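You operate a simulated robot arm through the tools that you are given. There is no shell and no other tool. Be economical: measure what you need, move in short steps, check, and stop when the job is done.

You run a simulated robot arm. Do the job below in one go: nothing can be reset, and whatever is moved stays where it is left.

TASK
Run the self-test on the dark box, then put it back on mains.
Fine: OUT 1 and OUT 2 off before the knob turns to TEST; hold TEST till OK is green; both on again last.

It is judged by the outcome, as a careful person would: the job done as asked, and still so three seconds after it is handed in. It fails if anything else is knocked over, pushed out of place, dropped, spilled or broken.

THE ROBOT
A 6-joint arm with a fingered hand on a trunk, on a base that drives. Base frame: it is fixed to the floor where the robot stands at the start and does not move with it; the origin is under the middle of the robot, x ahead of it, y to its left, z up. Readings come in mm, rad, newtons and seconds.
With the tool pointing down near the work surface it reaches from about 160 to 540 mm from the robot's upright axis, wherever it stands. Its first joint turns from -2.897 to 2.897 rad. Places, roughly: left outlet switch [600, 0, 500]; middle outlet switch [500, -100, 500]; right outlet switch [400, -200, 500]; source knob [500, -200, 700]; test key [600, 0, 600]. Payload 3.1 kg.
Tool frame: the origin (TCP) lies between the finger pads and is the grasp point; the fingertips stand 22 mm ahead of it; z points along the fingers, y is the line along which they close. Largest opening 132 mm; the body of the gripper starts 60 mm behind the TCP. The gripper is a hand of 4 fingers: y runs from the thumb to the fingers, the wrist lies at [0, 0, -218] in the tool frame.
Orientation is that of the tool frame in the base frame, as a unit quaternion [w, x, y, z]. With the fingers straight down and closing along the base's y, the tool's x points along the base's -x, its y along +y and its z along -z.

THE INTERFACE
- The arm moves only by the tool play_rows. Its argument "plan" is a list of rows, each an object of numbers (a shift or turn left out is 0): "tx", "ty", "tz": the shift along the tool's x, y, z in units of 100 mm (1.0 is 100 mm); "ax", "ay", "az": the turn, a rotation vector about the tool's x, y, z in units of 180 degrees (1.0 is 180 degrees). In form: [{"tx": .., "ty": .., "tz": .., "ax": .., "ay": .., "az": ..}, ...]. A call has 1 to 10 rows; each row is the pose to reach, as a shift and turn from the pose commanded when the call began, along the tool's axes at that moment. A call with a number of a shift or a turn outside -1 to 1 is refused whole. A row lasts 0.2 s, in which the tool goes at most 50 mm and 0.15 rad; a call with a longer step from one row to the next is refused whole. Where a pose cannot be reached the arm comes as near as it can. A force on the tool above 40 N (or 10 N above the force at the start of the call, whichever is more), or a blocked arm, ends the call early, and 0.2 s more pass. In this call time passes only in rows, and 0.2 s behind the last. The reply holds the time, the measured pose of the TCP, the force on the tool along the base axes, the opening and the grip force, in the units named above and with some noise, with the torque about the TCP (base axes, N m) and any sound that the robot's microphone picked up.
- Cameras (640 x 400 px; columns grow to the right, rows downward): "scene" is now at [3.5, 115.3, 1338.8]; the picture's right is [-0.50, -0.87, 0.00], its down [-0.73, 0.42, -0.53] and it looks along [0.46, -0.27, -0.85] (base axes); focal length 266 px, centre (320, 200). "wrist" rides on the gripper at [53, -53, -84] in the tool frame; the picture's right is [0.71, 0.71, 0.00], its down [-0.53, 0.53, -0.67] and it looks along [-0.47, 0.47, 0.74] (tool axes); focal length 247 px, centre (320, 200). There is no depth. A picture from a camera that has moved, and an enlarged one, comes with that camera's place and axes in the base frame and with its lens. The place of the scene camera against the robot may be out by one fixed shift of up to 12 mm in any direction.
- snapshot(camera): a new picture of that camera. No time passes.
- slide_trunk(by): slides the trunk up (or, below 0, down) by that many mm; the arm and the scene camera ride with it, the base frame stays. It gives what a move gives, with no picture.
- roll_base(legs): drives the robot by 1 to 6 legs, each [ahead, left, turn to the left] in mm, mm and rad, along the robot's own axes; the way and the turn of a leg run together, so that a leg with both is an arc; at most 1500 mm and 3.142 rad a leg. The arm and the cameras ride along, it lands a little off, and it stops where it bumps. It gives what a move gives.
- finger_targets(finger1, finger2, finger3, thumb_bend): sets how far each is bent, from 0 (flat) to 1 (curled in); at 0.3 the hand is open as for a grip, at 0.7 the pads meet at the TCP. One left out holds its place. A second passes; each finger stops where it meets its share of the squeeze, and holds until it gets a number again. It is the only way to open and close the hand. It gives what a move gives, with no picture; readings hold the bend of each and the force on the fingers (four entries, about 0 where the hand has none), thumb and palm.
- pan_tilt(pan, tilt): turns the head with the scene camera to pan (to the left, within 2.705 rad either way) and tilt (down, from -0.506 to 1.204), counted from straight ahead of the robot. It gives what a move gives.
- close_up(camera, box): a new picture of the part [left, top, right, bottom] of that camera's present view, enlarged. No time passes.
- job_done(): hands the job in; it is judged then, once.

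Go step by step. Nothing tells you exact positions but the pictures and the camera data: compare them with the known pose of the tool, close in by small moves and look again before you grip or let go. The budget is 120 turns and 90 pictures, counting those below and the enlarged ones. Unless the task says otherwise, let go and move clear before handing in, and close with one line.

The tools are called as a command line: name --argument value ..., lists and objects as JSON in quotes. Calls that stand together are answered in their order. play_rows: Moves the arm, as the interface text tells. Its arguments: {"type":"object","properties":{"plan":{"type":"array","items":{"type":"object","properties":{"tx":{"type":"number"},"ty":{"type":"number"},"tz":{"type":"number"},"ax":{"type":"number"},"ay":{"type":"number"},"az":{"type":"number"}}}}},"required":["plan"]} The other tools are called the same way: slide_trunk (by) slides the trunk up or down; finger_targets (finger1, finger2, finger3, thumb_bend) moves the fingers one by one; roll_base (legs) drives the base; pan_tilt (pan, tilt) turns the head that bears the scene camera; snapshot (camera) takes a picture; close_up (camera, box) takes an enlarged picture of a part of a camera's view; job_done () hands the job in.

At the start:

```text
time_s: 0.0
tcp_pos: [315.6, 86.5, 815.0]
orientation: [0.0, 0.0, 1.0, 0.0]
ft_force: [-0.2, -0.1, 0.0]
wrist_torque: [-0.02, 0.0, 0.01]
width: 131.9
grip_force: 0.1
shape: jaw
bend: [0.3, 0.3, 0.3, 0.3]
finger forces: [0.0, 0.0, 0.0, 0.0, 0.1, 0.1]
trunk travel left (down, up): [-25.0, 361.0]
robot x, y, heading: [-2.4, 0.1, 0.002]
head pan, tilt: [-0.524, 1.012]
```

scene: 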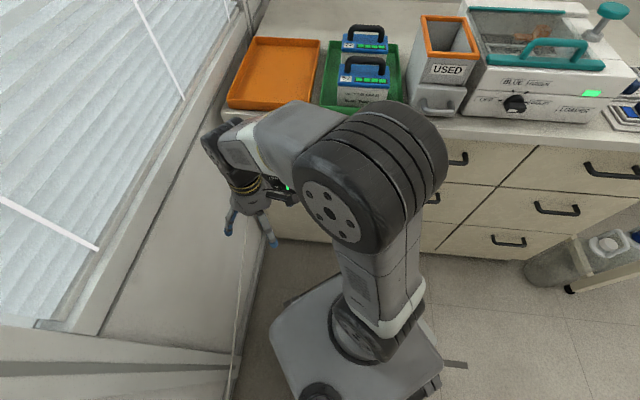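
wrist: 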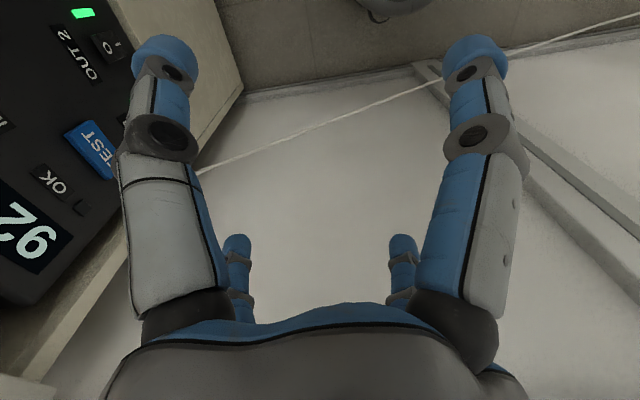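

I see the arm hides the dark box from the scene camera, and the wrist camera shows part of its panel. I'll look closer at both first.

close_up --camera "wrist" --box '[0, 0, 240, 300]'

close_up --camera "scene" --box '[180, 0, 500, 260]'

```text
1.33 times, centred on (120, 150) of wrist
camera zoom: at [260.1, 33.6, 897.7], right [-0.71, 0.71, 0.0], down [0.53, 0.53, 0.67], along [0.47, 0.47, -0.74], focal length 329 px, centre (587, 267)
```

zoom: 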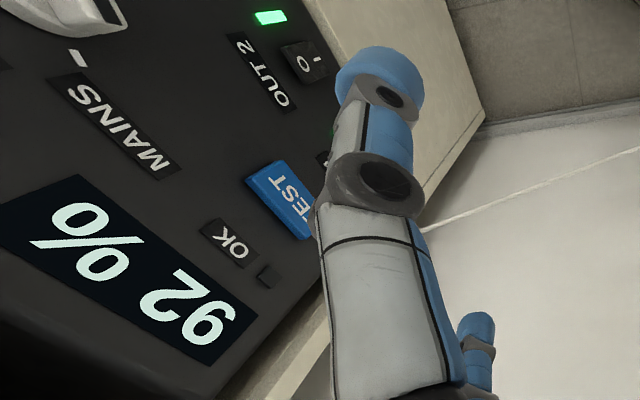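

```text
1.54 times, centred on (340, 130) of scene
camera zoom: at [3.5, 115.3, 1338.8], right [-0.5, -0.87, 0.0], down [-0.73, 0.42, -0.53], along [0.46, -0.27, -0.85], focal length 410 px, centre (289, 308)
```

zoom: 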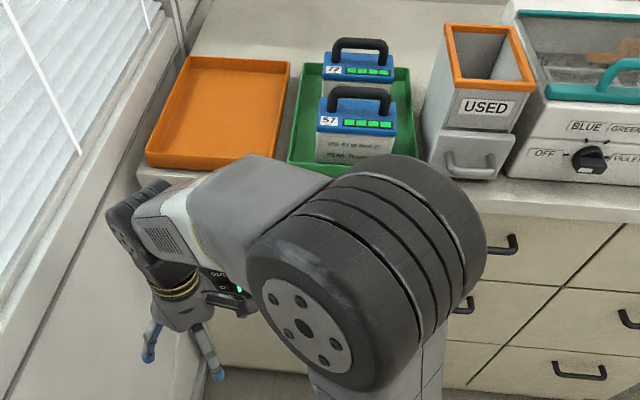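

The panel seems upright, facing back toward the robot at about -30°, some 510 mm ahead along that line. I'll swing the hand level, facing the panel from about 200 mm off, so that the wrist camera sits above it and sees it upright.

play_rows --plan '[{"tx": -0.0525, "ty": -0.1075, "tz": 0.05, "ax": 0.0348, "ay": -0.0046, "az": -0.0279}, {"tx": -0.105, "ty": -0.215, "tz": 0.1, "ax": 0.0696, "ay": -0.0091, "az": -0.0557}, {"tx": -0.1575, "ty": -0.3225, "tz": 0.15, "ax": 0.1044, "ay": -0.0137, "az": -0.0836}, {"tx": -0.21, "ty": -0.43, "tz": 0.2, "ax": 0.1392, "ay": -0.0183, "az": -0.1115}, {"tx": -0.2625, "ty": -0.5375, "tz": 0.25, "ax": 0.174, "ay": -0.0228, "az": -0.1393}, {"tx": -0.315, "ty": -0.645, "tz": 0.3, "ax": 0.2088, "ay": -0.0274, "az": -0.1672}, {"tx": -0.3675, "ty": -0.7525, "tz": 0.35, "ax": 0.2436, "ay": -0.0319, "az": -0.195}, {"tx": -0.42, "ty": -0.86, "tz": 0.4, "ax": 0.2784, "ay": -0.0365, "az": -0.2229}]'

snapshot --camera "wrist"

```text
time_s: 1.8
tcp_pos: [357.6, 2.6, 775.3]
orientation: [0.055, -0.333, 0.845, -0.415]
ft_force: [-1.0, -0.5, 1.3]
wrist_torque: [-0.01, 0.0, -0.01]
width: 132.2
grip_force: 0.1
shape: jaw
bend: [0.3, 0.3, 0.3, 0.3]
finger forces: [0.0, 0.0, 0.0, 0.0, 0.0, 0.1]
trunk travel left (down, up): [-25.0, 361.0]
robot x, y, heading: [2.2, 0.6, -0.001]
head pan, tilt: [-0.524, 1.012]
```

```text
85 pictures are left
camera wrist: at [311.0, 1.9, 878.2], right [-0.91, -0.12, -0.39], down [-0.11, 0.99, -0.05], along [0.39, 0.0, -0.92], focal length 247 px, centre (320, 200)
```

wrist: 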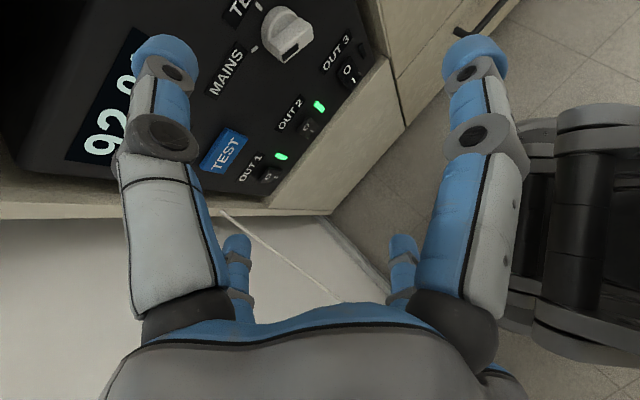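

The panel carries OUT 1/2/3 along the bottom edge, a TEST key, the display, and a knob at MAINS. I'll finish the turn.

play_rows --plan '[{"ax": 0.0348, "ay": -0.0046, "az": -0.0279}, {"ax": 0.0696, "ay": -0.0091, "az": -0.0557}, {"ax": 0.1044, "ay": -0.0137, "az": -0.0836}, {"ax": 0.1392, "ay": -0.0183, "az": -0.1115}, {"ax": 0.174, "ay": -0.0228, "az": -0.1393}, {"ax": 0.2088, "ay": -0.0274, "az": -0.1672}, {"ax": 0.2436, "ay": -0.0319, "az": -0.195}, {"ax": 0.2784, "ay": -0.0365, "az": -0.2229}]'

snapshot --camera "wrist"

snapshot --camera "scene"

```text
time_s: 3.6
tcp_pos: [357.7, 0.6, 774.4]
orientation: [-0.093, 0.562, -0.428, 0.702]
ft_force: [0.1, 1.1, -0.1]
wrist_torque: [0.0, 0.01, -0.01]
width: 131.9
grip_force: 0.1
shape: jaw
bend: [0.3, 0.3, 0.3, 0.3]
finger forces: [0.0, 0.1, 0.0, 0.0, 0.0, 0.1]
trunk travel left (down, up): [-25.0, 361.0]
robot x, y, heading: [-1.3, -2.3, -0.0]
head pan, tilt: [-0.524, 1.012]
```

```text
84 pictures are left
camera wrist: at [283.3, 42.5, 848.8], right [-0.5, -0.87, 0.0], down [-0.58, 0.33, -0.74], along [0.64, -0.37, -0.67], focal length 247 px, centre (320, 200)
```

wrist: 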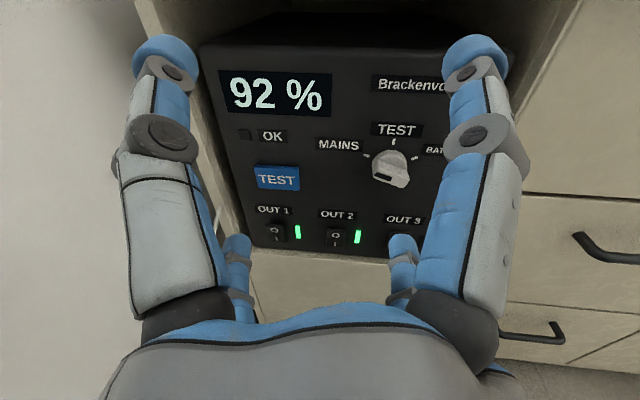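

```text
83 pictures are left
camera scene: at [3.6, 115.3, 1338.8], right [-0.5, -0.87, 0.0], down [-0.73, 0.42, -0.53], along [0.46, -0.27, -0.85], focal length 266 px, centre (320, 200)
```

scene: 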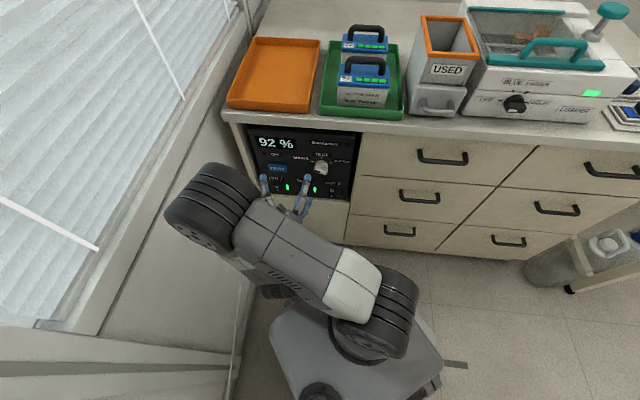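

Now both cameras see the panel well. I'll enlarge both views to measure.

close_up --camera "wrist" --box '[190, 30, 510, 270]'

close_up --camera "scene" --box '[230, 115, 380, 215]'

```text
1.67 times, centred on (350, 150) of wrist
camera zoom: at [283.3, 42.5, 848.8], right [-0.5, -0.87, 0.0], down [-0.58, 0.33, -0.74], along [0.64, -0.37, -0.67], focal length 412 px, centre (270, 283)
```

zoom: 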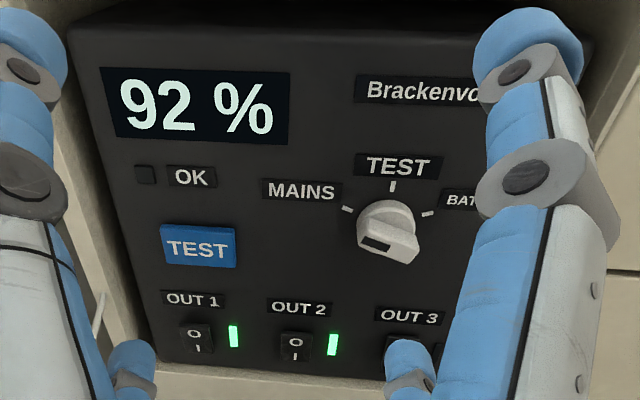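

```text
4.00 times, centred on (305, 165) of scene
camera zoom: at [3.6, 115.3, 1338.8], right [-0.5, -0.87, 0.0], down [-0.73, 0.42, -0.53], along [0.46, -0.27, -0.85], focal length 1066 px, centre (380, 340)
```

zoom: 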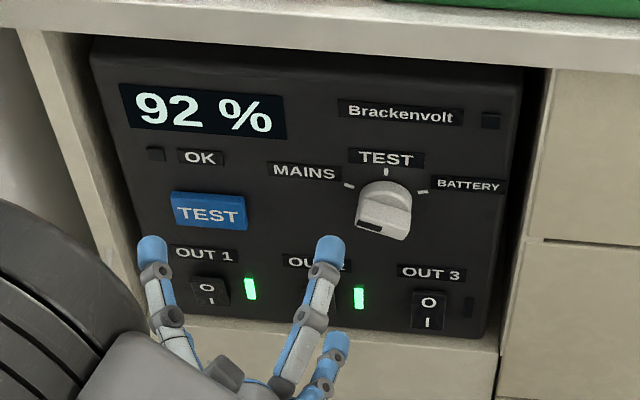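

The plane estimates put the panel about 520 mm ahead, with the OUT 1 switch near lateral -260 mm and height 500 mm. Next I'll shape a single-finger pointer: thumb to the tool axis and the others curled.

finger_targets --finger1 1.0 --finger2 0.7 --finger3 1.0 --thumb_bend 1.0

snapshot --camera "wrist"

close_up --camera "scene" --box '[230, 115, 380, 215]'

```text
time_s: 4.6
tcp_pos: [357.8, 1.4, 774.0]
orientation: [-0.092, 0.561, -0.43, 0.701]
ft_force: [0.5, -0.4, -0.3]
wrist_torque: [0.0, -0.05, 0.03]
width: 12.0
grip_force: 0.1
shape: fingers
bend: [0.92, 0.66, 0.92, 0.98]
finger forces: [0.0, 0.1, 0.0, 0.1, 0.0, 0.0]
trunk travel left (down, up): [-25.0, 361.0]
robot x, y, heading: [-2.9, 2.1, 0.0]
head pan, tilt: [-0.524, 1.012]
```

```text
80 pictures are left
camera wrist: at [283.3, 42.4, 848.9], right [-0.5, -0.87, 0.0], down [-0.58, 0.33, -0.74], along [0.64, -0.37, -0.67], focal length 247 px, centre (320, 200)
```

wrist: 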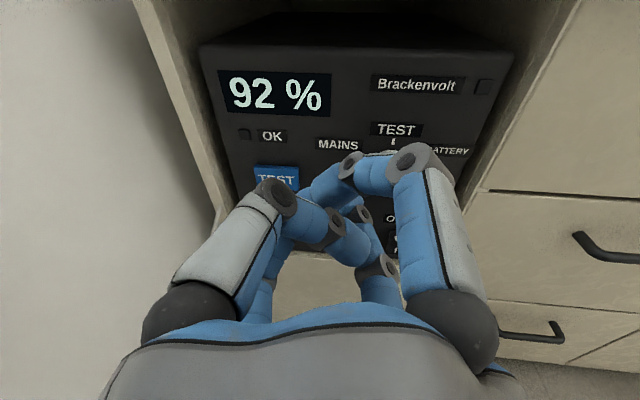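

```text
4.00 times, centred on (305, 165) of scene
camera zoom: at [3.5, 115.4, 1338.8], right [-0.5, -0.87, 0.0], down [-0.73, 0.42, -0.53], along [0.46, -0.27, -0.85], focal length 1066 px, centre (380, 340)
```

zoom: 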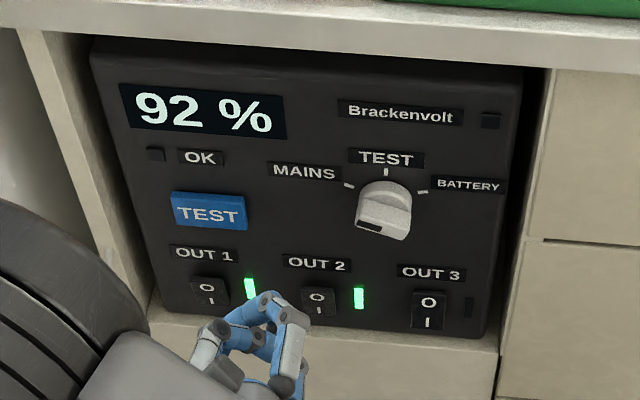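

Bent to 0.7 the tip points sideways, so a digit at 0.3 should make a straighter pointer. I'll extend the thumb, curl the rest, and look at where its tip lies.

finger_targets --finger1 1.0 --finger2 1.0 --finger3 1.0 --thumb_bend 0.3

snapshot --camera "wrist"

close_up --camera "scene" --box '[230, 115, 380, 215]'

```text
time_s: 5.6
tcp_pos: [357.8, 1.5, 774.8]
orientation: [-0.091, 0.561, -0.43, 0.701]
ft_force: [0.3, -0.3, -0.1]
wrist_torque: [0.03, 0.0, 0.01]
width: 0.5
grip_force: 0.1
shape: fingers
bend: [0.9, 0.77, 0.9, 0.9]
finger forces: [0.0, 0.1, 0.1, 0.0, 0.0, 0.1]
trunk travel left (down, up): [-25.0, 361.0]
robot x, y, heading: [0.8, 0.3, -0.003]
head pan, tilt: [-0.524, 1.012]
```

```text
78 pictures are left
camera wrist: at [283.3, 42.4, 848.9], right [-0.5, -0.87, 0.0], down [-0.58, 0.33, -0.74], along [0.64, -0.37, -0.67], focal length 247 px, centre (320, 200)
```

wrist: 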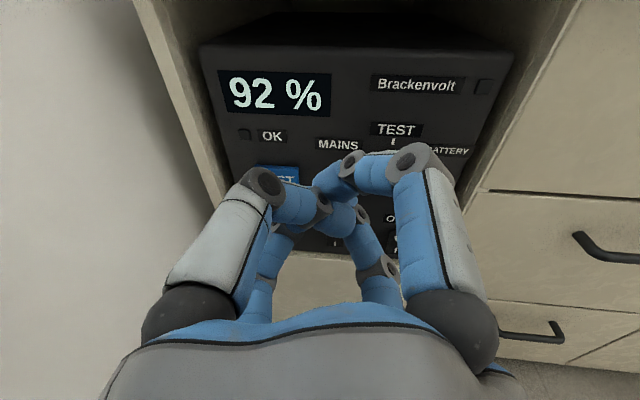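

```text
4.00 times, centred on (305, 165) of scene
camera zoom: at [3.5, 115.4, 1338.8], right [-0.5, -0.87, 0.0], down [-0.73, 0.42, -0.53], along [0.46, -0.27, -0.85], focal length 1066 px, centre (380, 340)
```

zoom: 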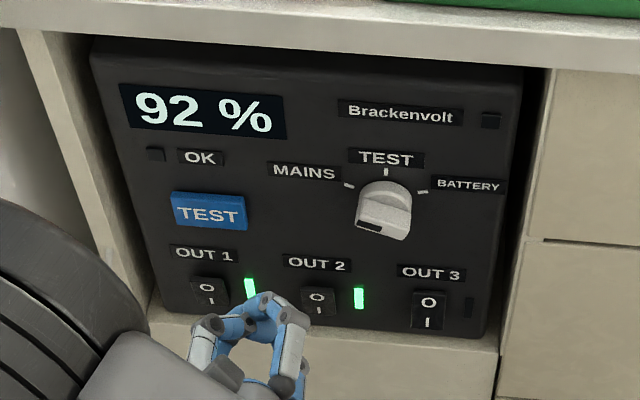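

The thumb is caught under the curled fingers. I'll open everything, then curl only the fingers.

finger_targets --finger1 0.3 --finger2 0.3 --finger3 0.3 --thumb_bend 0.3

finger_targets --finger1 0.9 --finger2 0.9 --finger3 0.9

snapshot --camera "wrist"

close_up --camera "scene" --box '[230, 115, 380, 215]'

```text
time_s: 6.6
tcp_pos: [356.9, 1.1, 773.4]
orientation: [-0.091, 0.561, -0.43, 0.701]
ft_force: [0.5, 0.5, -0.6]
wrist_torque: [-0.01, 0.02, -0.01]
width: 87.3
grip_force: 0.1
shape: fingers
bend: [0.3, 0.3, 0.3, 0.3]
finger forces: [0.1, 0.1, 0.0, 0.0, 0.1, 0.0]
trunk travel left (down, up): [-25.0, 361.0]
robot x, y, heading: [0.5, -0.9, 0.0]
head pan, tilt: [-0.524, 1.012]
```

```text
time_s: 7.6
tcp_pos: [356.1, 1.4, 774.6]
orientation: [-0.091, 0.562, -0.43, 0.701]
ft_force: [0.5, -0.6, -0.1]
wrist_torque: [-0.01, -0.04, 0.0]
width: 58.2
grip_force: 0.1
shape: fingers
bend: [0.79, 0.8, 0.79, 0.3]
finger forces: [0.0, 0.2, 0.1, 0.0, 0.0, 0.0]
trunk travel left (down, up): [-25.0, 361.0]
robot x, y, heading: [0.3, 0.4, -0.001]
head pan, tilt: [-0.524, 1.012]
```

```text
76 pictures are left
camera wrist: at [283.3, 42.4, 848.9], right [-0.5, -0.87, 0.0], down [-0.58, 0.33, -0.74], along [0.64, -0.37, -0.67], focal length 247 px, centre (320, 200)
```

wrist: 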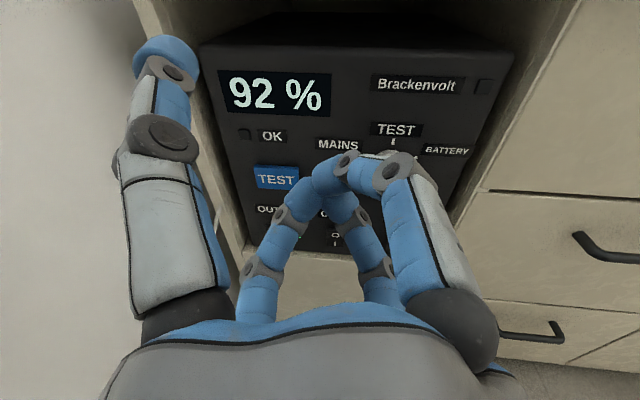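

```text
4.00 times, centred on (305, 165) of scene
camera zoom: at [3.5, 115.4, 1338.8], right [-0.5, -0.87, 0.0], down [-0.73, 0.42, -0.53], along [0.46, -0.27, -0.85], focal length 1066 px, centre (380, 340)
```

zoom: 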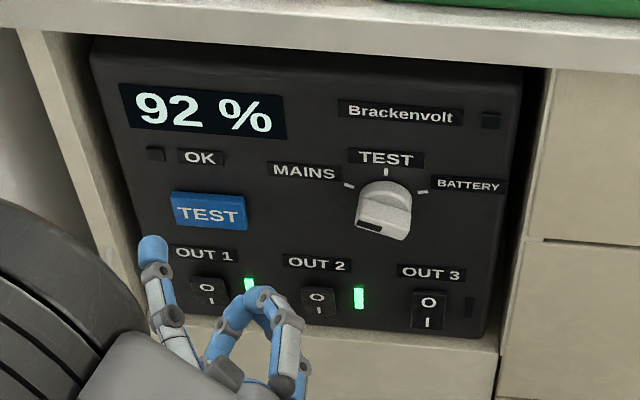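

The thumb tip sits at about 22 mm ahead of the TCP and 78 mm up-left. The panel is about 520 mm ahead at OUT 1 and slightly nearer toward OUT 2. I'll lower the hand toward OUT 1, staying well clear.

play_rows --plan '[{"tx": -0.2, "ty": 0.17}, {"tx": -0.4, "ty": 0.34}, {"tx": -0.6, "ty": 0.51}, {"tx": -0.8, "ty": 0.68}]'

play_rows --plan '[{"tx": -0.2, "ty": 0.17}, {"tx": -0.4, "ty": 0.34}, {"tx": -0.6, "ty": 0.51}, {"tx": -0.8, "ty": 0.68}]'

play_rows --plan '[{"tx": -0.2, "ty": 0.17, "tz": 0.2}, {"tx": -0.4, "ty": 0.34, "tz": 0.4}, {"tx": -0.6, "ty": 0.51, "tz": 0.6}, {"tx": -0.8, "ty": 0.68, "tz": 0.8}]'

snapshot --camera "wrist"

snapshot --camera "scene"

```text
time_s: 8.6
tcp_pos: [361.6, 8.1, 672.7]
orientation: [-0.094, 0.559, -0.432, 0.702]
ft_force: [0.0, 0.2, -0.1]
wrist_torque: [0.0, -0.02, 0.0]
width: 58.7
grip_force: 0.0
shape: fingers
bend: [0.85, 0.86, 0.85, 0.3]
finger forces: [0.0, 0.0, 0.1, 0.1, 0.0, 0.0]
trunk travel left (down, up): [-25.0, 361.0]
robot x, y, heading: [0.4, -1.4, -0.0]
head pan, tilt: [-0.524, 1.012]
```

```text
time_s: 9.6
tcp_pos: [361.9, 13.0, 587.9]
orientation: [-0.081, 0.568, -0.426, 0.699]
ft_force: [-0.2, -0.7, -0.2]
wrist_torque: [-0.01, -0.01, -0.01]
width: 58.5
grip_force: 0.0
shape: fingers
bend: [0.85, 0.86, 0.85, 0.3]
finger forces: [0.0, 0.0, 0.1, 0.0, 0.0, 0.0]
trunk travel left (down, up): [-25.0, 361.0]
robot x, y, heading: [0.7, -2.3, 0.003]
head pan, tilt: [-0.524, 1.012]
```

```text
time_s: 10.0
tcp_pos: [375.8, 7.6, 579.1]
orientation: [-0.074, 0.583, -0.421, 0.691]
ft_force: [-0.1, 0.3, 0.4]
wrist_torque: [0.02, 0.0, -0.01]
width: 58.6
grip_force: 0.1
shape: fingers
bend: [0.85, 0.86, 0.85, 0.3]
finger forces: [0.0, 0.0, 0.0, 0.0, 0.0, 0.0]
trunk travel left (down, up): [-25.0, 361.0]
robot x, y, heading: [-1.8, 2.0, -0.002]
head pan, tilt: [-0.524, 1.012]
stopped in row 2: the arm was blocked; the commanded pose is now the measured one
```

```text
74 pictures are left
camera wrist: at [305.3, 52.3, 656.3], right [-0.49, -0.87, 0.05], down [-0.62, 0.31, -0.72], along [0.61, -0.39, -0.69], focal length 247 px, centre (320, 200)
```

wrist: 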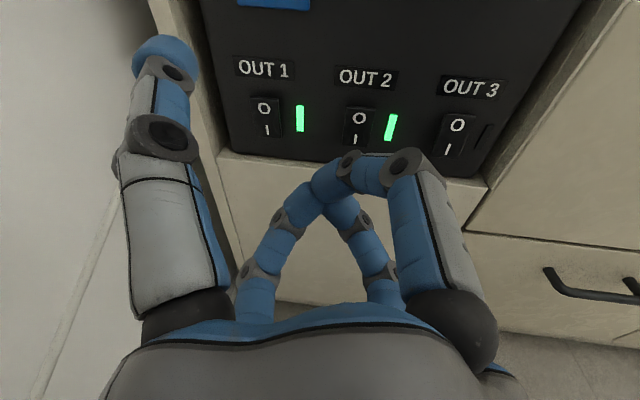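

```text
73 pictures are left
camera scene: at [3.7, 115.5, 1337.6], right [-0.5, -0.87, 0.0], down [-0.73, 0.42, -0.53], along [0.46, -0.27, -0.85], focal length 266 px, centre (320, 200)
```

scene: 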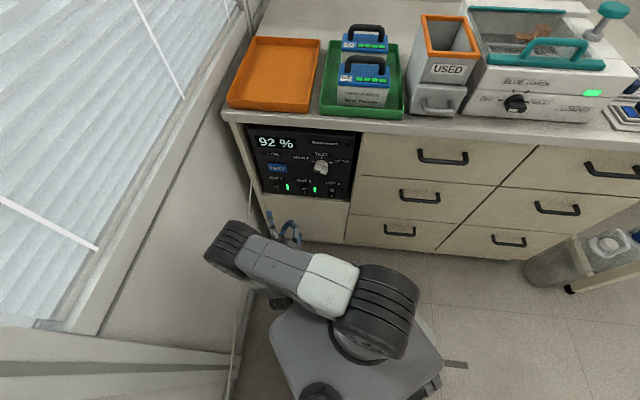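

The arm jammed, likely folded too tightly this near its column. I'll try forward first, then down.

play_rows --plan '[{"tz": 0.25}, {"tz": 0.5}, {"tz": 0.75}, {"tz": 1.0}]'

play_rows --plan '[{"tx": -0.2, "ty": 0.17}, {"tx": -0.4, "ty": 0.34}]'

snapshot --camera "wrist"

snapshot --camera "scene"

```text
time_s: 11.0
tcp_pos: [461.7, -40.7, 577.0]
orientation: [-0.074, 0.584, -0.42, 0.69]
ft_force: [-1.3, 0.0, 0.0]
wrist_torque: [0.0, -0.01, 0.0]
width: 58.6
grip_force: 0.1
shape: fingers
bend: [0.85, 0.86, 0.85, 0.3]
finger forces: [0.0, 0.0, 0.0, 0.1, 0.0, 0.0]
trunk travel left (down, up): [-25.0, 361.0]
robot x, y, heading: [-1.1, -1.0, -0.003]
head pan, tilt: [-0.524, 1.012]
```

```text
time_s: 11.6
tcp_pos: [460.7, -38.1, 522.5]
orientation: [-0.074, 0.584, -0.42, 0.69]
ft_force: [0.0, 0.2, 0.6]
wrist_torque: [-0.01, 0.0, 0.0]
width: 58.5
grip_force: 0.1
shape: fingers
bend: [0.85, 0.86, 0.85, 0.3]
finger forces: [0.1, 0.0, 0.0, 0.0, 0.0, 0.0]
trunk travel left (down, up): [-25.0, 361.0]
robot x, y, heading: [-2.2, -2.0, 0.001]
head pan, tilt: [-0.524, 1.012]
```

```text
72 pictures are left
camera wrist: at [391.4, 4.7, 601.6], right [-0.49, -0.87, 0.06], down [-0.62, 0.31, -0.72], along [0.61, -0.39, -0.69], focal length 247 px, centre (320, 200)
```

wrist: 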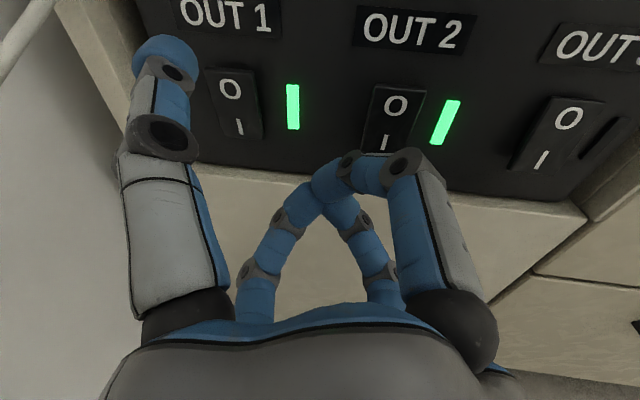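

```text
71 pictures are left
camera scene: at [3.6, 115.4, 1338.8], right [-0.5, -0.87, 0.0], down [-0.73, 0.42, -0.53], along [0.46, -0.27, -0.85], focal length 266 px, centre (320, 200)
```

scene: 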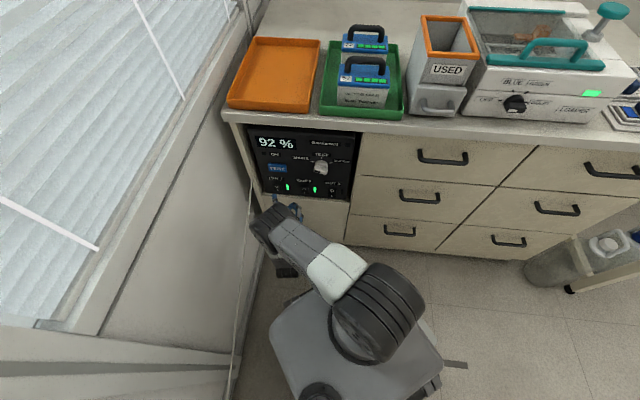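

Now it moves freely. The thumb tip is about 32 mm above the "O" half of OUT 1 and some 60 mm before it; I'll lower it and close in, then look.

play_rows --plan '[{"tx": -0.12, "ty": 0.107}, {"tx": -0.238, "ty": 0.213}, {"tx": -0.238, "ty": 0.213, "tz": 0.15}, {"tx": -0.238, "ty": 0.213, "tz": 0.3}]'

close_up --camera "wrist" --box '[80, 0, 400, 200]'

close_up --camera "scene" --box '[230, 140, 350, 215]'

```text
time_s: 12.6
tcp_pos: [485.2, -51.9, 490.7]
orientation: [-0.074, 0.584, -0.42, 0.69]
ft_force: [-1.2, -0.6, 0.1]
wrist_torque: [-0.01, 0.0, 0.01]
width: 58.6
grip_force: 0.1
shape: fingers
bend: [0.85, 0.86, 0.85, 0.3]
finger forces: [0.0, 0.1, 0.1, 0.1, 0.1, 0.1]
trunk travel left (down, up): [-25.0, 361.0]
robot x, y, heading: [3.0, -2.0, 0.0]
head pan, tilt: [-0.524, 1.012]
```

```text
2.00 times, centred on (240, 100) of wrist
camera zoom: at [415.6, -8.4, 567.6], right [-0.49, -0.87, 0.06], down [-0.62, 0.31, -0.72], along [0.61, -0.39, -0.69], focal length 494 px, centre (480, 400)
```

zoom: 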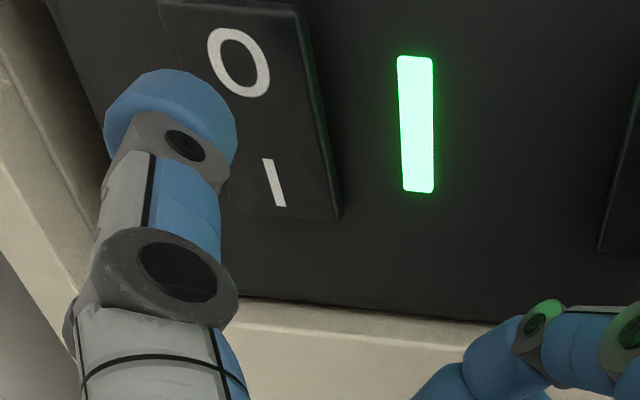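

```text
5.33 times, centred on (290, 178) of scene
camera zoom: at [3.5, 115.3, 1338.8], right [-0.5, -0.87, 0.0], down [-0.73, 0.42, -0.53], along [0.46, -0.27, -0.85], focal length 1421 px, centre (480, 320)
```

zoom: 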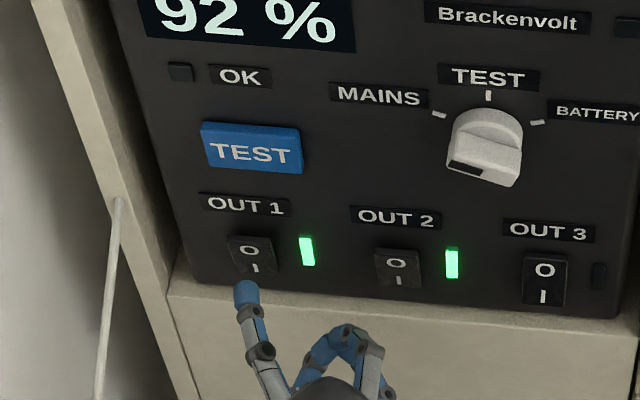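

The tip is about 17 mm short of the "O" half and a few mm left of its centre. I'll nudge right and up slightly and press.

play_rows --plan '[{"tx": 0.05, "ty": 0.01}, {"tx": 0.05, "ty": 0.01, "tz": 0.1}, {"tx": 0.05, "ty": 0.01, "tz": 0.15}, {"tx": 0.05, "ty": 0.01, "tz": 0.19}, {"tx": 0.05, "ty": 0.01, "tz": 0.22}]'

close_up --camera "scene" --box '[230, 140, 350, 215]'

```text
time_s: 13.8
tcp_pos: [503.1, -67.5, 491.7]
orientation: [-0.074, 0.585, -0.42, 0.69]
ft_force: [-1.4, 0.5, 1.1]
wrist_torque: [-0.02, 0.0, 0.0]
width: 58.7
grip_force: 0.2
shape: fingers
bend: [0.85, 0.86, 0.85, 0.3]
finger forces: [0.0, 0.0, 0.1, 0.1, 0.3, 0.0]
trunk travel left (down, up): [-25.0, 361.0]
robot x, y, heading: [-1.2, -1.2, 0.001]
head pan, tilt: [-0.524, 1.012]
```

```text
5.33 times, centred on (290, 178) of scene
camera zoom: at [3.5, 115.4, 1338.8], right [-0.5, -0.87, 0.0], down [-0.73, 0.42, -0.53], along [0.46, -0.27, -0.85], focal length 1421 px, centre (480, 320)
```

zoom: 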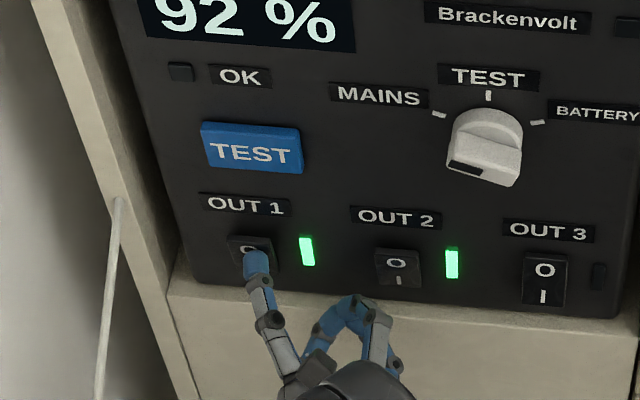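

No clear contact yet; the tip is right at "O". I'll press on in small steps.

play_rows --plan '[{"tz": 0.03}, {"tz": 0.06}, {"tz": 0.09}, {"tz": 0.12}]'

close_up --camera "scene" --box '[230, 140, 350, 215]'

close_up --camera "wrist" --box '[80, 0, 400, 200]'

```text
time_s: 14.8
tcp_pos: [510.0, -72.0, 490.6]
orientation: [-0.073, 0.586, -0.421, 0.689]
ft_force: [-34.9, 8.2, -4.5]
wrist_torque: [-0.55, -1.59, 1.78]
width: 63.3
grip_force: 16.4
shape: fingers
bend: [0.85, 0.86, 0.85, 0.25]
finger forces: [0.1, 0.0, 0.0, 0.1, 31.2, 0.0]
trunk travel left (down, up): [-25.0, 361.0]
robot x, y, heading: [1.2, -0.1, 0.002]
head pan, tilt: [-0.524, 1.012]
```

```text
5.33 times, centred on (290, 178) of scene
camera zoom: at [0.3, 116.1, 1338.7], right [-0.5, -0.87, 0.0], down [-0.73, 0.42, -0.53], along [0.46, -0.27, -0.85], focal length 1421 px, centre (480, 320)
```

zoom: 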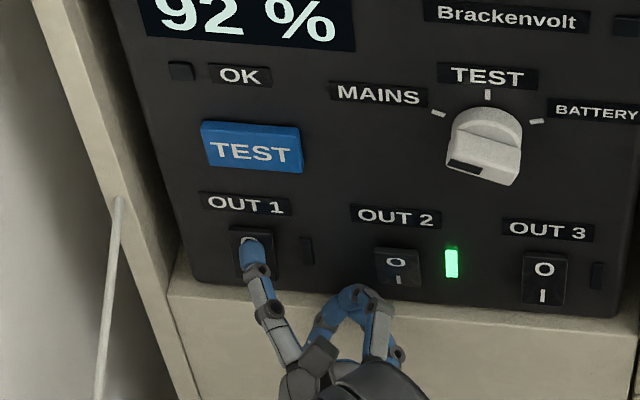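

```text
2.00 times, centred on (240, 100) of wrist
camera zoom: at [440.5, -29.0, 568.4], right [-0.49, -0.87, 0.06], down [-0.63, 0.31, -0.72], along [0.6, -0.39, -0.7], focal length 494 px, centre (480, 400)
```

zoom: 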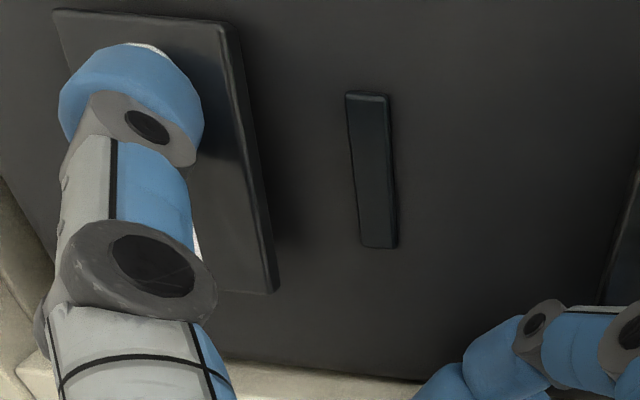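

OUT 1 is off. I'll back off and shift right to OUT 2.

play_rows --plan '[{"tz": -0.25}, {"tz": -0.5}, {"tx": 0.17, "ty": 0.19, "tz": -0.5}, {"tx": 0.34, "ty": 0.38, "tz": -0.5}, {"tx": 0.51, "ty": 0.57, "tz": -0.5}, {"tx": 0.666, "ty": 0.743, "tz": -0.5}]'

close_up --camera "wrist" --box '[80, 0, 400, 200]'

close_up --camera "scene" --box '[230, 140, 350, 215]'

```text
time_s: 16.2
tcp_pos: [420.4, -133.4, 493.8]
orientation: [-0.074, 0.584, -0.419, 0.691]
ft_force: [-0.4, 0.7, 0.2]
wrist_torque: [0.0, 0.03, 0.03]
width: 58.7
grip_force: 0.1
shape: fingers
bend: [0.85, 0.86, 0.85, 0.3]
finger forces: [0.0, 0.0, 0.0, 0.0, 0.0, 0.1]
trunk travel left (down, up): [-25.0, 361.0]
robot x, y, heading: [-0.1, 1.0, 0.001]
head pan, tilt: [-0.524, 1.012]
```

```text
2.00 times, centred on (240, 100) of wrist
camera zoom: at [350.8, -90.6, 570.6], right [-0.49, -0.87, 0.05], down [-0.62, 0.31, -0.72], along [0.61, -0.39, -0.69], focal length 494 px, centre (480, 400)
```

zoom: 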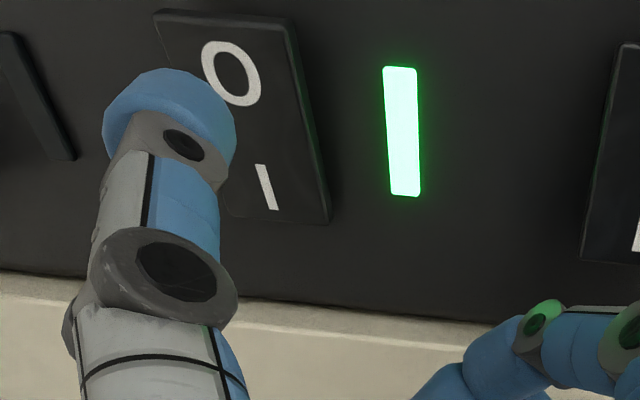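

```text
5.33 times, centred on (290, 178) of scene
camera zoom: at [3.4, 115.3, 1338.8], right [-0.5, -0.87, 0.0], down [-0.73, 0.42, -0.53], along [0.46, -0.26, -0.85], focal length 1421 px, centre (480, 320)
```

zoom: 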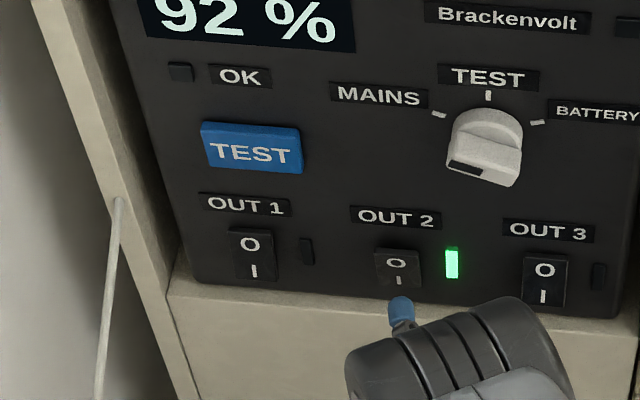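

The geometry matches the OUT 1 approach. I'll press OUT 2's "O".

play_rows --plan '[{"tz": 0.12}, {"tz": 0.2}, {"tz": 0.24}, {"tz": 0.28}, {"tz": 0.31}, {"tz": 0.34}]'

close_up --camera "scene" --box '[230, 140, 350, 215]'

```text
time_s: 17.6
tcp_pos: [449.3, -150.3, 491.0]
orientation: [-0.073, 0.585, -0.42, 0.69]
ft_force: [-7.3, 2.6, -0.6]
wrist_torque: [-0.11, -0.33, 0.44]
width: 60.5
grip_force: 3.7
shape: fingers
bend: [0.85, 0.86, 0.85, 0.29]
finger forces: [0.0, 0.1, 0.0, 0.0, 7.6, 0.1]
trunk travel left (down, up): [-25.0, 361.0]
robot x, y, heading: [0.9, -4.0, 0.005]
head pan, tilt: [-0.524, 1.012]
```

```text
5.33 times, centred on (290, 178) of scene
camera zoom: at [2.7, 115.6, 1338.8], right [-0.5, -0.87, 0.0], down [-0.73, 0.42, -0.53], along [0.46, -0.27, -0.85], focal length 1421 px, centre (480, 320)
```

zoom: 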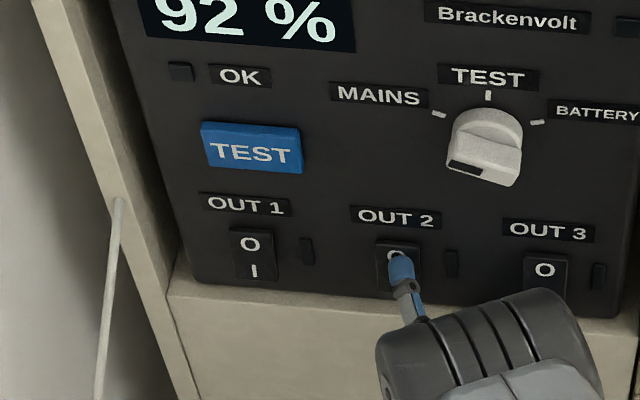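

OUT 2 is off as well. Now I'll retreat, rise to the knob's height and open the hand.

play_rows --plan '[{"tz": -0.3}, {"tz": -0.6}, {"tz": -0.9}, {"tx": 0.3, "ty": -0.27, "tz": -0.95}, {"tx": 0.6, "ty": -0.53, "tz": -1.0}, {"tx": 0.744, "ty": -0.666, "tz": -1.0}]'

play_rows --plan '[{"tx": 0.3, "ty": -0.27}, {"tx": 0.6, "ty": -0.53}, {"tx": 0.744, "ty": -0.666}]'

finger_targets --finger1 0.3 --finger2 0.3 --finger3 0.3 --thumb_bend 0.3

snapshot --camera "wrist"

snapshot --camera "scene"

```text
time_s: 19.0
tcp_pos: [367.4, -106.6, 598.1]
orientation: [-0.073, 0.585, -0.42, 0.689]
ft_force: [-0.3, 0.0, 0.0]
wrist_torque: [-0.02, 0.01, 0.02]
width: 58.9
grip_force: 0.1
shape: fingers
bend: [0.85, 0.86, 0.85, 0.3]
finger forces: [0.1, 0.1, 0.0, 0.0, 0.0, 0.0]
trunk travel left (down, up): [-25.0, 361.0]
robot x, y, heading: [2.2, -3.7, 0.001]
head pan, tilt: [-0.524, 1.012]
```

```text
time_s: 19.8
tcp_pos: [369.0, -108.3, 695.9]
orientation: [-0.074, 0.584, -0.42, 0.69]
ft_force: [-0.1, 0.2, 0.0]
wrist_torque: [-0.01, -0.01, 0.03]
width: 58.8
grip_force: 0.0
shape: fingers
bend: [0.85, 0.86, 0.85, 0.3]
finger forces: [0.0, 0.1, 0.0, 0.0, 0.1, 0.0]
trunk travel left (down, up): [-25.0, 361.0]
robot x, y, heading: [2.6, -0.5, -0.005]
head pan, tilt: [-0.524, 1.012]
```

```text
time_s: 20.8
tcp_pos: [368.1, -108.4, 692.8]
orientation: [-0.073, 0.584, -0.42, 0.69]
ft_force: [0.1, -0.4, 0.1]
wrist_torque: [-0.01, 0.01, -0.02]
width: 87.4
grip_force: 0.0
shape: fingers
bend: [0.3, 0.3, 0.3, 0.3]
finger forces: [0.0, 0.0, 0.0, 0.0, 0.0, 0.1]
trunk travel left (down, up): [-25.0, 361.0]
robot x, y, heading: [-0.9, -2.9, -0.002]
head pan, tilt: [-0.524, 1.012]
```

```text
62 pictures are left
camera wrist: at [298.6, -64.8, 772.2], right [-0.49, -0.87, 0.06], down [-0.62, 0.31, -0.72], along [0.61, -0.39, -0.69], focal length 247 px, centre (320, 200)
```

wrist: 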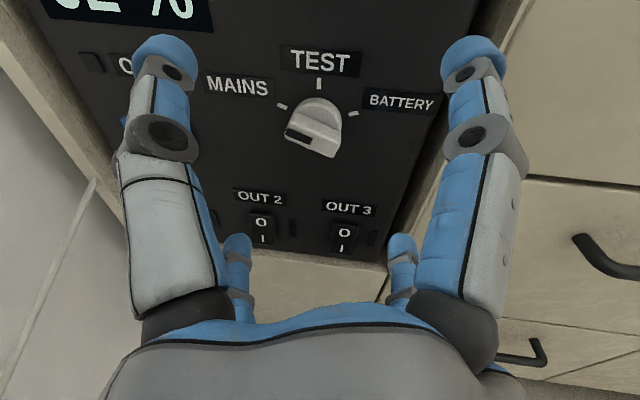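

```text
61 pictures are left
camera scene: at [3.5, 115.3, 1338.8], right [-0.5, -0.87, 0.0], down [-0.73, 0.42, -0.53], along [0.46, -0.27, -0.85], focal length 266 px, centre (320, 200)
```

scene: 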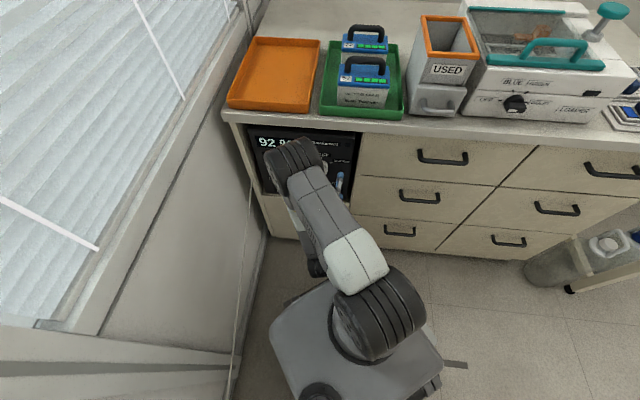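

The knob is in plain view; let me enlarge it.

close_up --camera "wrist" --box '[240, 40, 400, 170]'

```text
3.08 times, centred on (320, 105) of wrist
camera zoom: at [298.6, -64.8, 772.2], right [-0.49, -0.87, 0.06], down [-0.62, 0.31, -0.72], along [0.61, -0.39, -0.69], focal length 760 px, centre (320, 492)
```

zoom: 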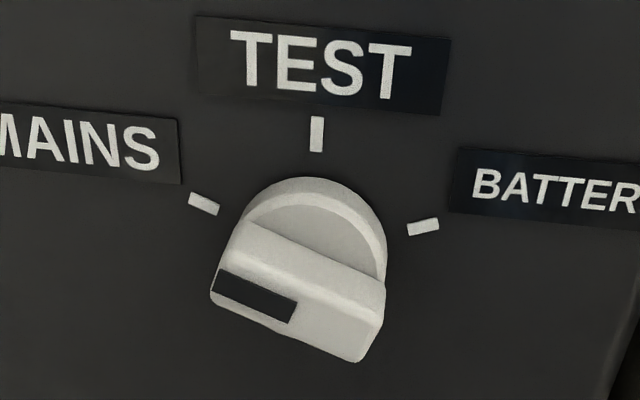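

The knob is a bar on a disc pointing at MAINS; its centre is near lateral -93, height 676, with the bar front at about 454 ahead. I need to know which digits oppose each other, so I'll bend finger 1 and look.

finger_targets --finger1 0.6

snapshot --camera "wrist"

```text
time_s: 21.8
tcp_pos: [369.4, -108.0, 695.2]
orientation: [-0.074, 0.584, -0.42, 0.691]
ft_force: [-0.3, 1.3, 0.0]
wrist_torque: [-0.01, -0.01, 0.01]
width: 61.5
grip_force: 0.1
shape: fingers
bend: [0.6, 0.3, 0.3, 0.3]
finger forces: [0.0, 0.0, 0.0, 0.0, 0.0, 0.1]
trunk travel left (down, up): [-25.0, 361.0]
robot x, y, heading: [0.2, -3.4, -0.003]
head pan, tilt: [-0.524, 1.012]
```

```text
59 pictures are left
camera wrist: at [298.6, -64.8, 772.2], right [-0.49, -0.87, 0.06], down [-0.62, 0.31, -0.72], along [0.61, -0.39, -0.69], focal length 247 px, centre (320, 200)
```

wrist: 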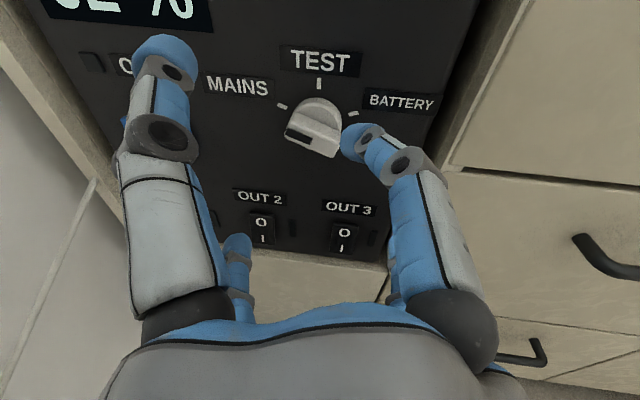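

Finger 1 (up-right) opposes finger 3, so this pair can clamp the bar's flats after a roll of about 25°. I'll reopen, roll, centre on the knob and come to 45 mm before it.

finger_targets --finger1 0.3

play_rows --plan '[{"tx": -0.037, "ty": 0.025, "tz": 0.09, "ax": -0.003, "ay": 0.0063, "az": -0.035}, {"tx": -0.074, "ty": 0.049, "tz": 0.18, "ax": -0.006, "ay": 0.0126, "az": -0.07}, {"tx": -0.11, "ty": 0.074, "tz": 0.27, "ax": -0.009, "ay": 0.019, "az": -0.105}, {"tx": -0.147, "ty": 0.098, "tz": 0.355, "ax": -0.0115, "ay": 0.0252, "az": -0.139}]'

snapshot --camera "wrist"

close_up --camera "scene" --box '[230, 115, 380, 215]'

```text
time_s: 22.8
tcp_pos: [369.2, -108.4, 694.4]
orientation: [-0.074, 0.584, -0.421, 0.69]
ft_force: [-0.1, -0.5, -0.1]
wrist_torque: [0.01, 0.0, -0.01]
width: 87.6
grip_force: 0.0
shape: fingers
bend: [0.3, 0.3, 0.3, 0.3]
finger forces: [0.1, 0.0, 0.1, 0.0, 0.1, 0.0]
trunk travel left (down, up): [-25.0, 361.0]
robot x, y, heading: [-0.3, 0.8, 0.002]
head pan, tilt: [-0.524, 1.012]
```

```text
time_s: 23.8
tcp_pos: [400.3, -122.3, 676.1]
orientation: [0.106, 0.636, -0.297, 0.704]
ft_force: [-0.2, 0.2, -0.8]
wrist_torque: [0.01, 0.01, -0.01]
width: 87.5
grip_force: 0.1
shape: fingers
bend: [0.3, 0.3, 0.3, 0.3]
finger forces: [0.0, 0.0, 0.1, 0.0, 0.0, 0.0]
trunk travel left (down, up): [-25.0, 361.0]
robot x, y, heading: [-2.7, -1.8, -0.001]
head pan, tilt: [-0.524, 1.012]
```

```text
58 pictures are left
camera wrist: at [347.2, -45.5, 740.4], right [-0.49, -0.73, 0.48], down [-0.74, 0.07, -0.66], along [0.45, -0.68, -0.58], focal length 247 px, centre (320, 200)
```

wrist: 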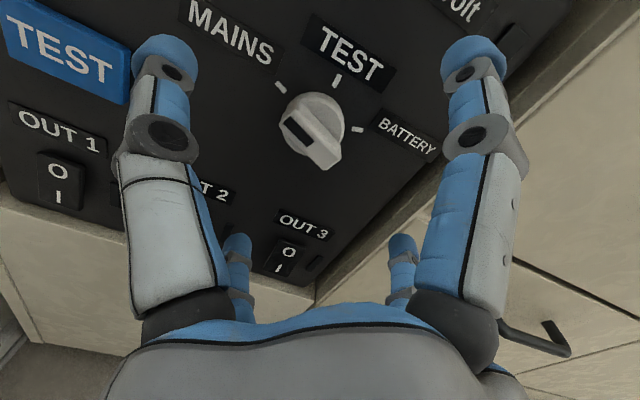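

```text
4.00 times, centred on (305, 165) of scene
camera zoom: at [3.5, 115.3, 1338.8], right [-0.5, -0.87, 0.0], down [-0.73, 0.42, -0.53], along [0.46, -0.27, -0.85], focal length 1066 px, centre (380, 340)
```

zoom: 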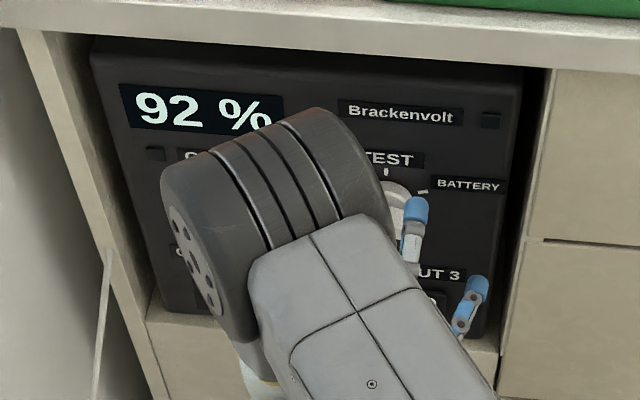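

The roll came out right. I'll enlarge the knob to check centring.

close_up --camera "wrist" --box '[230, 60, 390, 190]'

```text
3.08 times, centred on (310, 125) of wrist
camera zoom: at [347.2, -45.5, 740.4], right [-0.49, -0.73, 0.48], down [-0.74, 0.07, -0.66], along [0.45, -0.68, -0.58], focal length 760 px, centre (351, 431)
```

zoom: 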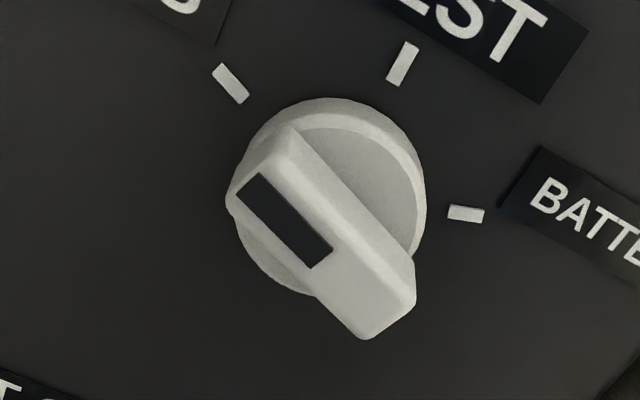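

The knob's bar front centre works out at about 462 ahead, lateral -94.5, height 671.5. I'll shift down about 5 mm and advance to straddle it.

play_rows --plan '[{"tx": -0.055, "tz": 0.12}, {"tx": -0.055, "tz": 0.24}, {"tx": -0.055, "tz": 0.35}, {"tx": -0.055, "tz": 0.45}]'

snapshot --camera "wrist"

close_up --camera "scene" --box '[230, 115, 380, 215]'

```text
time_s: 24.8
tcp_pos: [439.2, -145.8, 671.1]
orientation: [0.104, 0.636, -0.297, 0.705]
ft_force: [0.0, -0.2, -0.1]
wrist_torque: [-0.01, 0.0, -0.01]
width: 87.5
grip_force: 0.0
shape: fingers
bend: [0.3, 0.3, 0.3, 0.3]
finger forces: [0.0, 0.0, 0.1, 0.1, 0.1, 0.1]
trunk travel left (down, up): [-25.0, 361.0]
robot x, y, heading: [3.7, 2.0, 0.002]
head pan, tilt: [-0.524, 1.012]
```

```text
55 pictures are left
camera wrist: at [387.0, -69.4, 736.1], right [-0.49, -0.73, 0.47], down [-0.74, 0.07, -0.67], along [0.45, -0.68, -0.58], focal length 247 px, centre (320, 200)
```

wrist: 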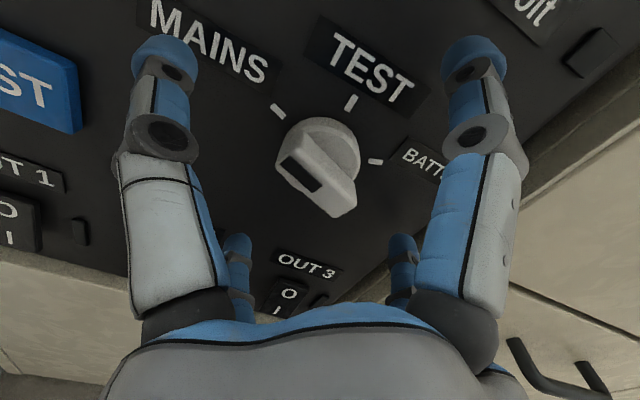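

```text
4.00 times, centred on (305, 165) of scene
camera zoom: at [3.5, 115.3, 1338.8], right [-0.5, -0.87, 0.0], down [-0.73, 0.42, -0.53], along [0.46, -0.27, -0.85], focal length 1066 px, centre (380, 340)
```

zoom: 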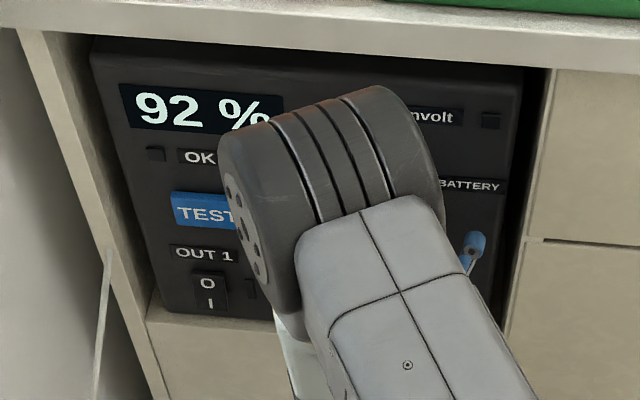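

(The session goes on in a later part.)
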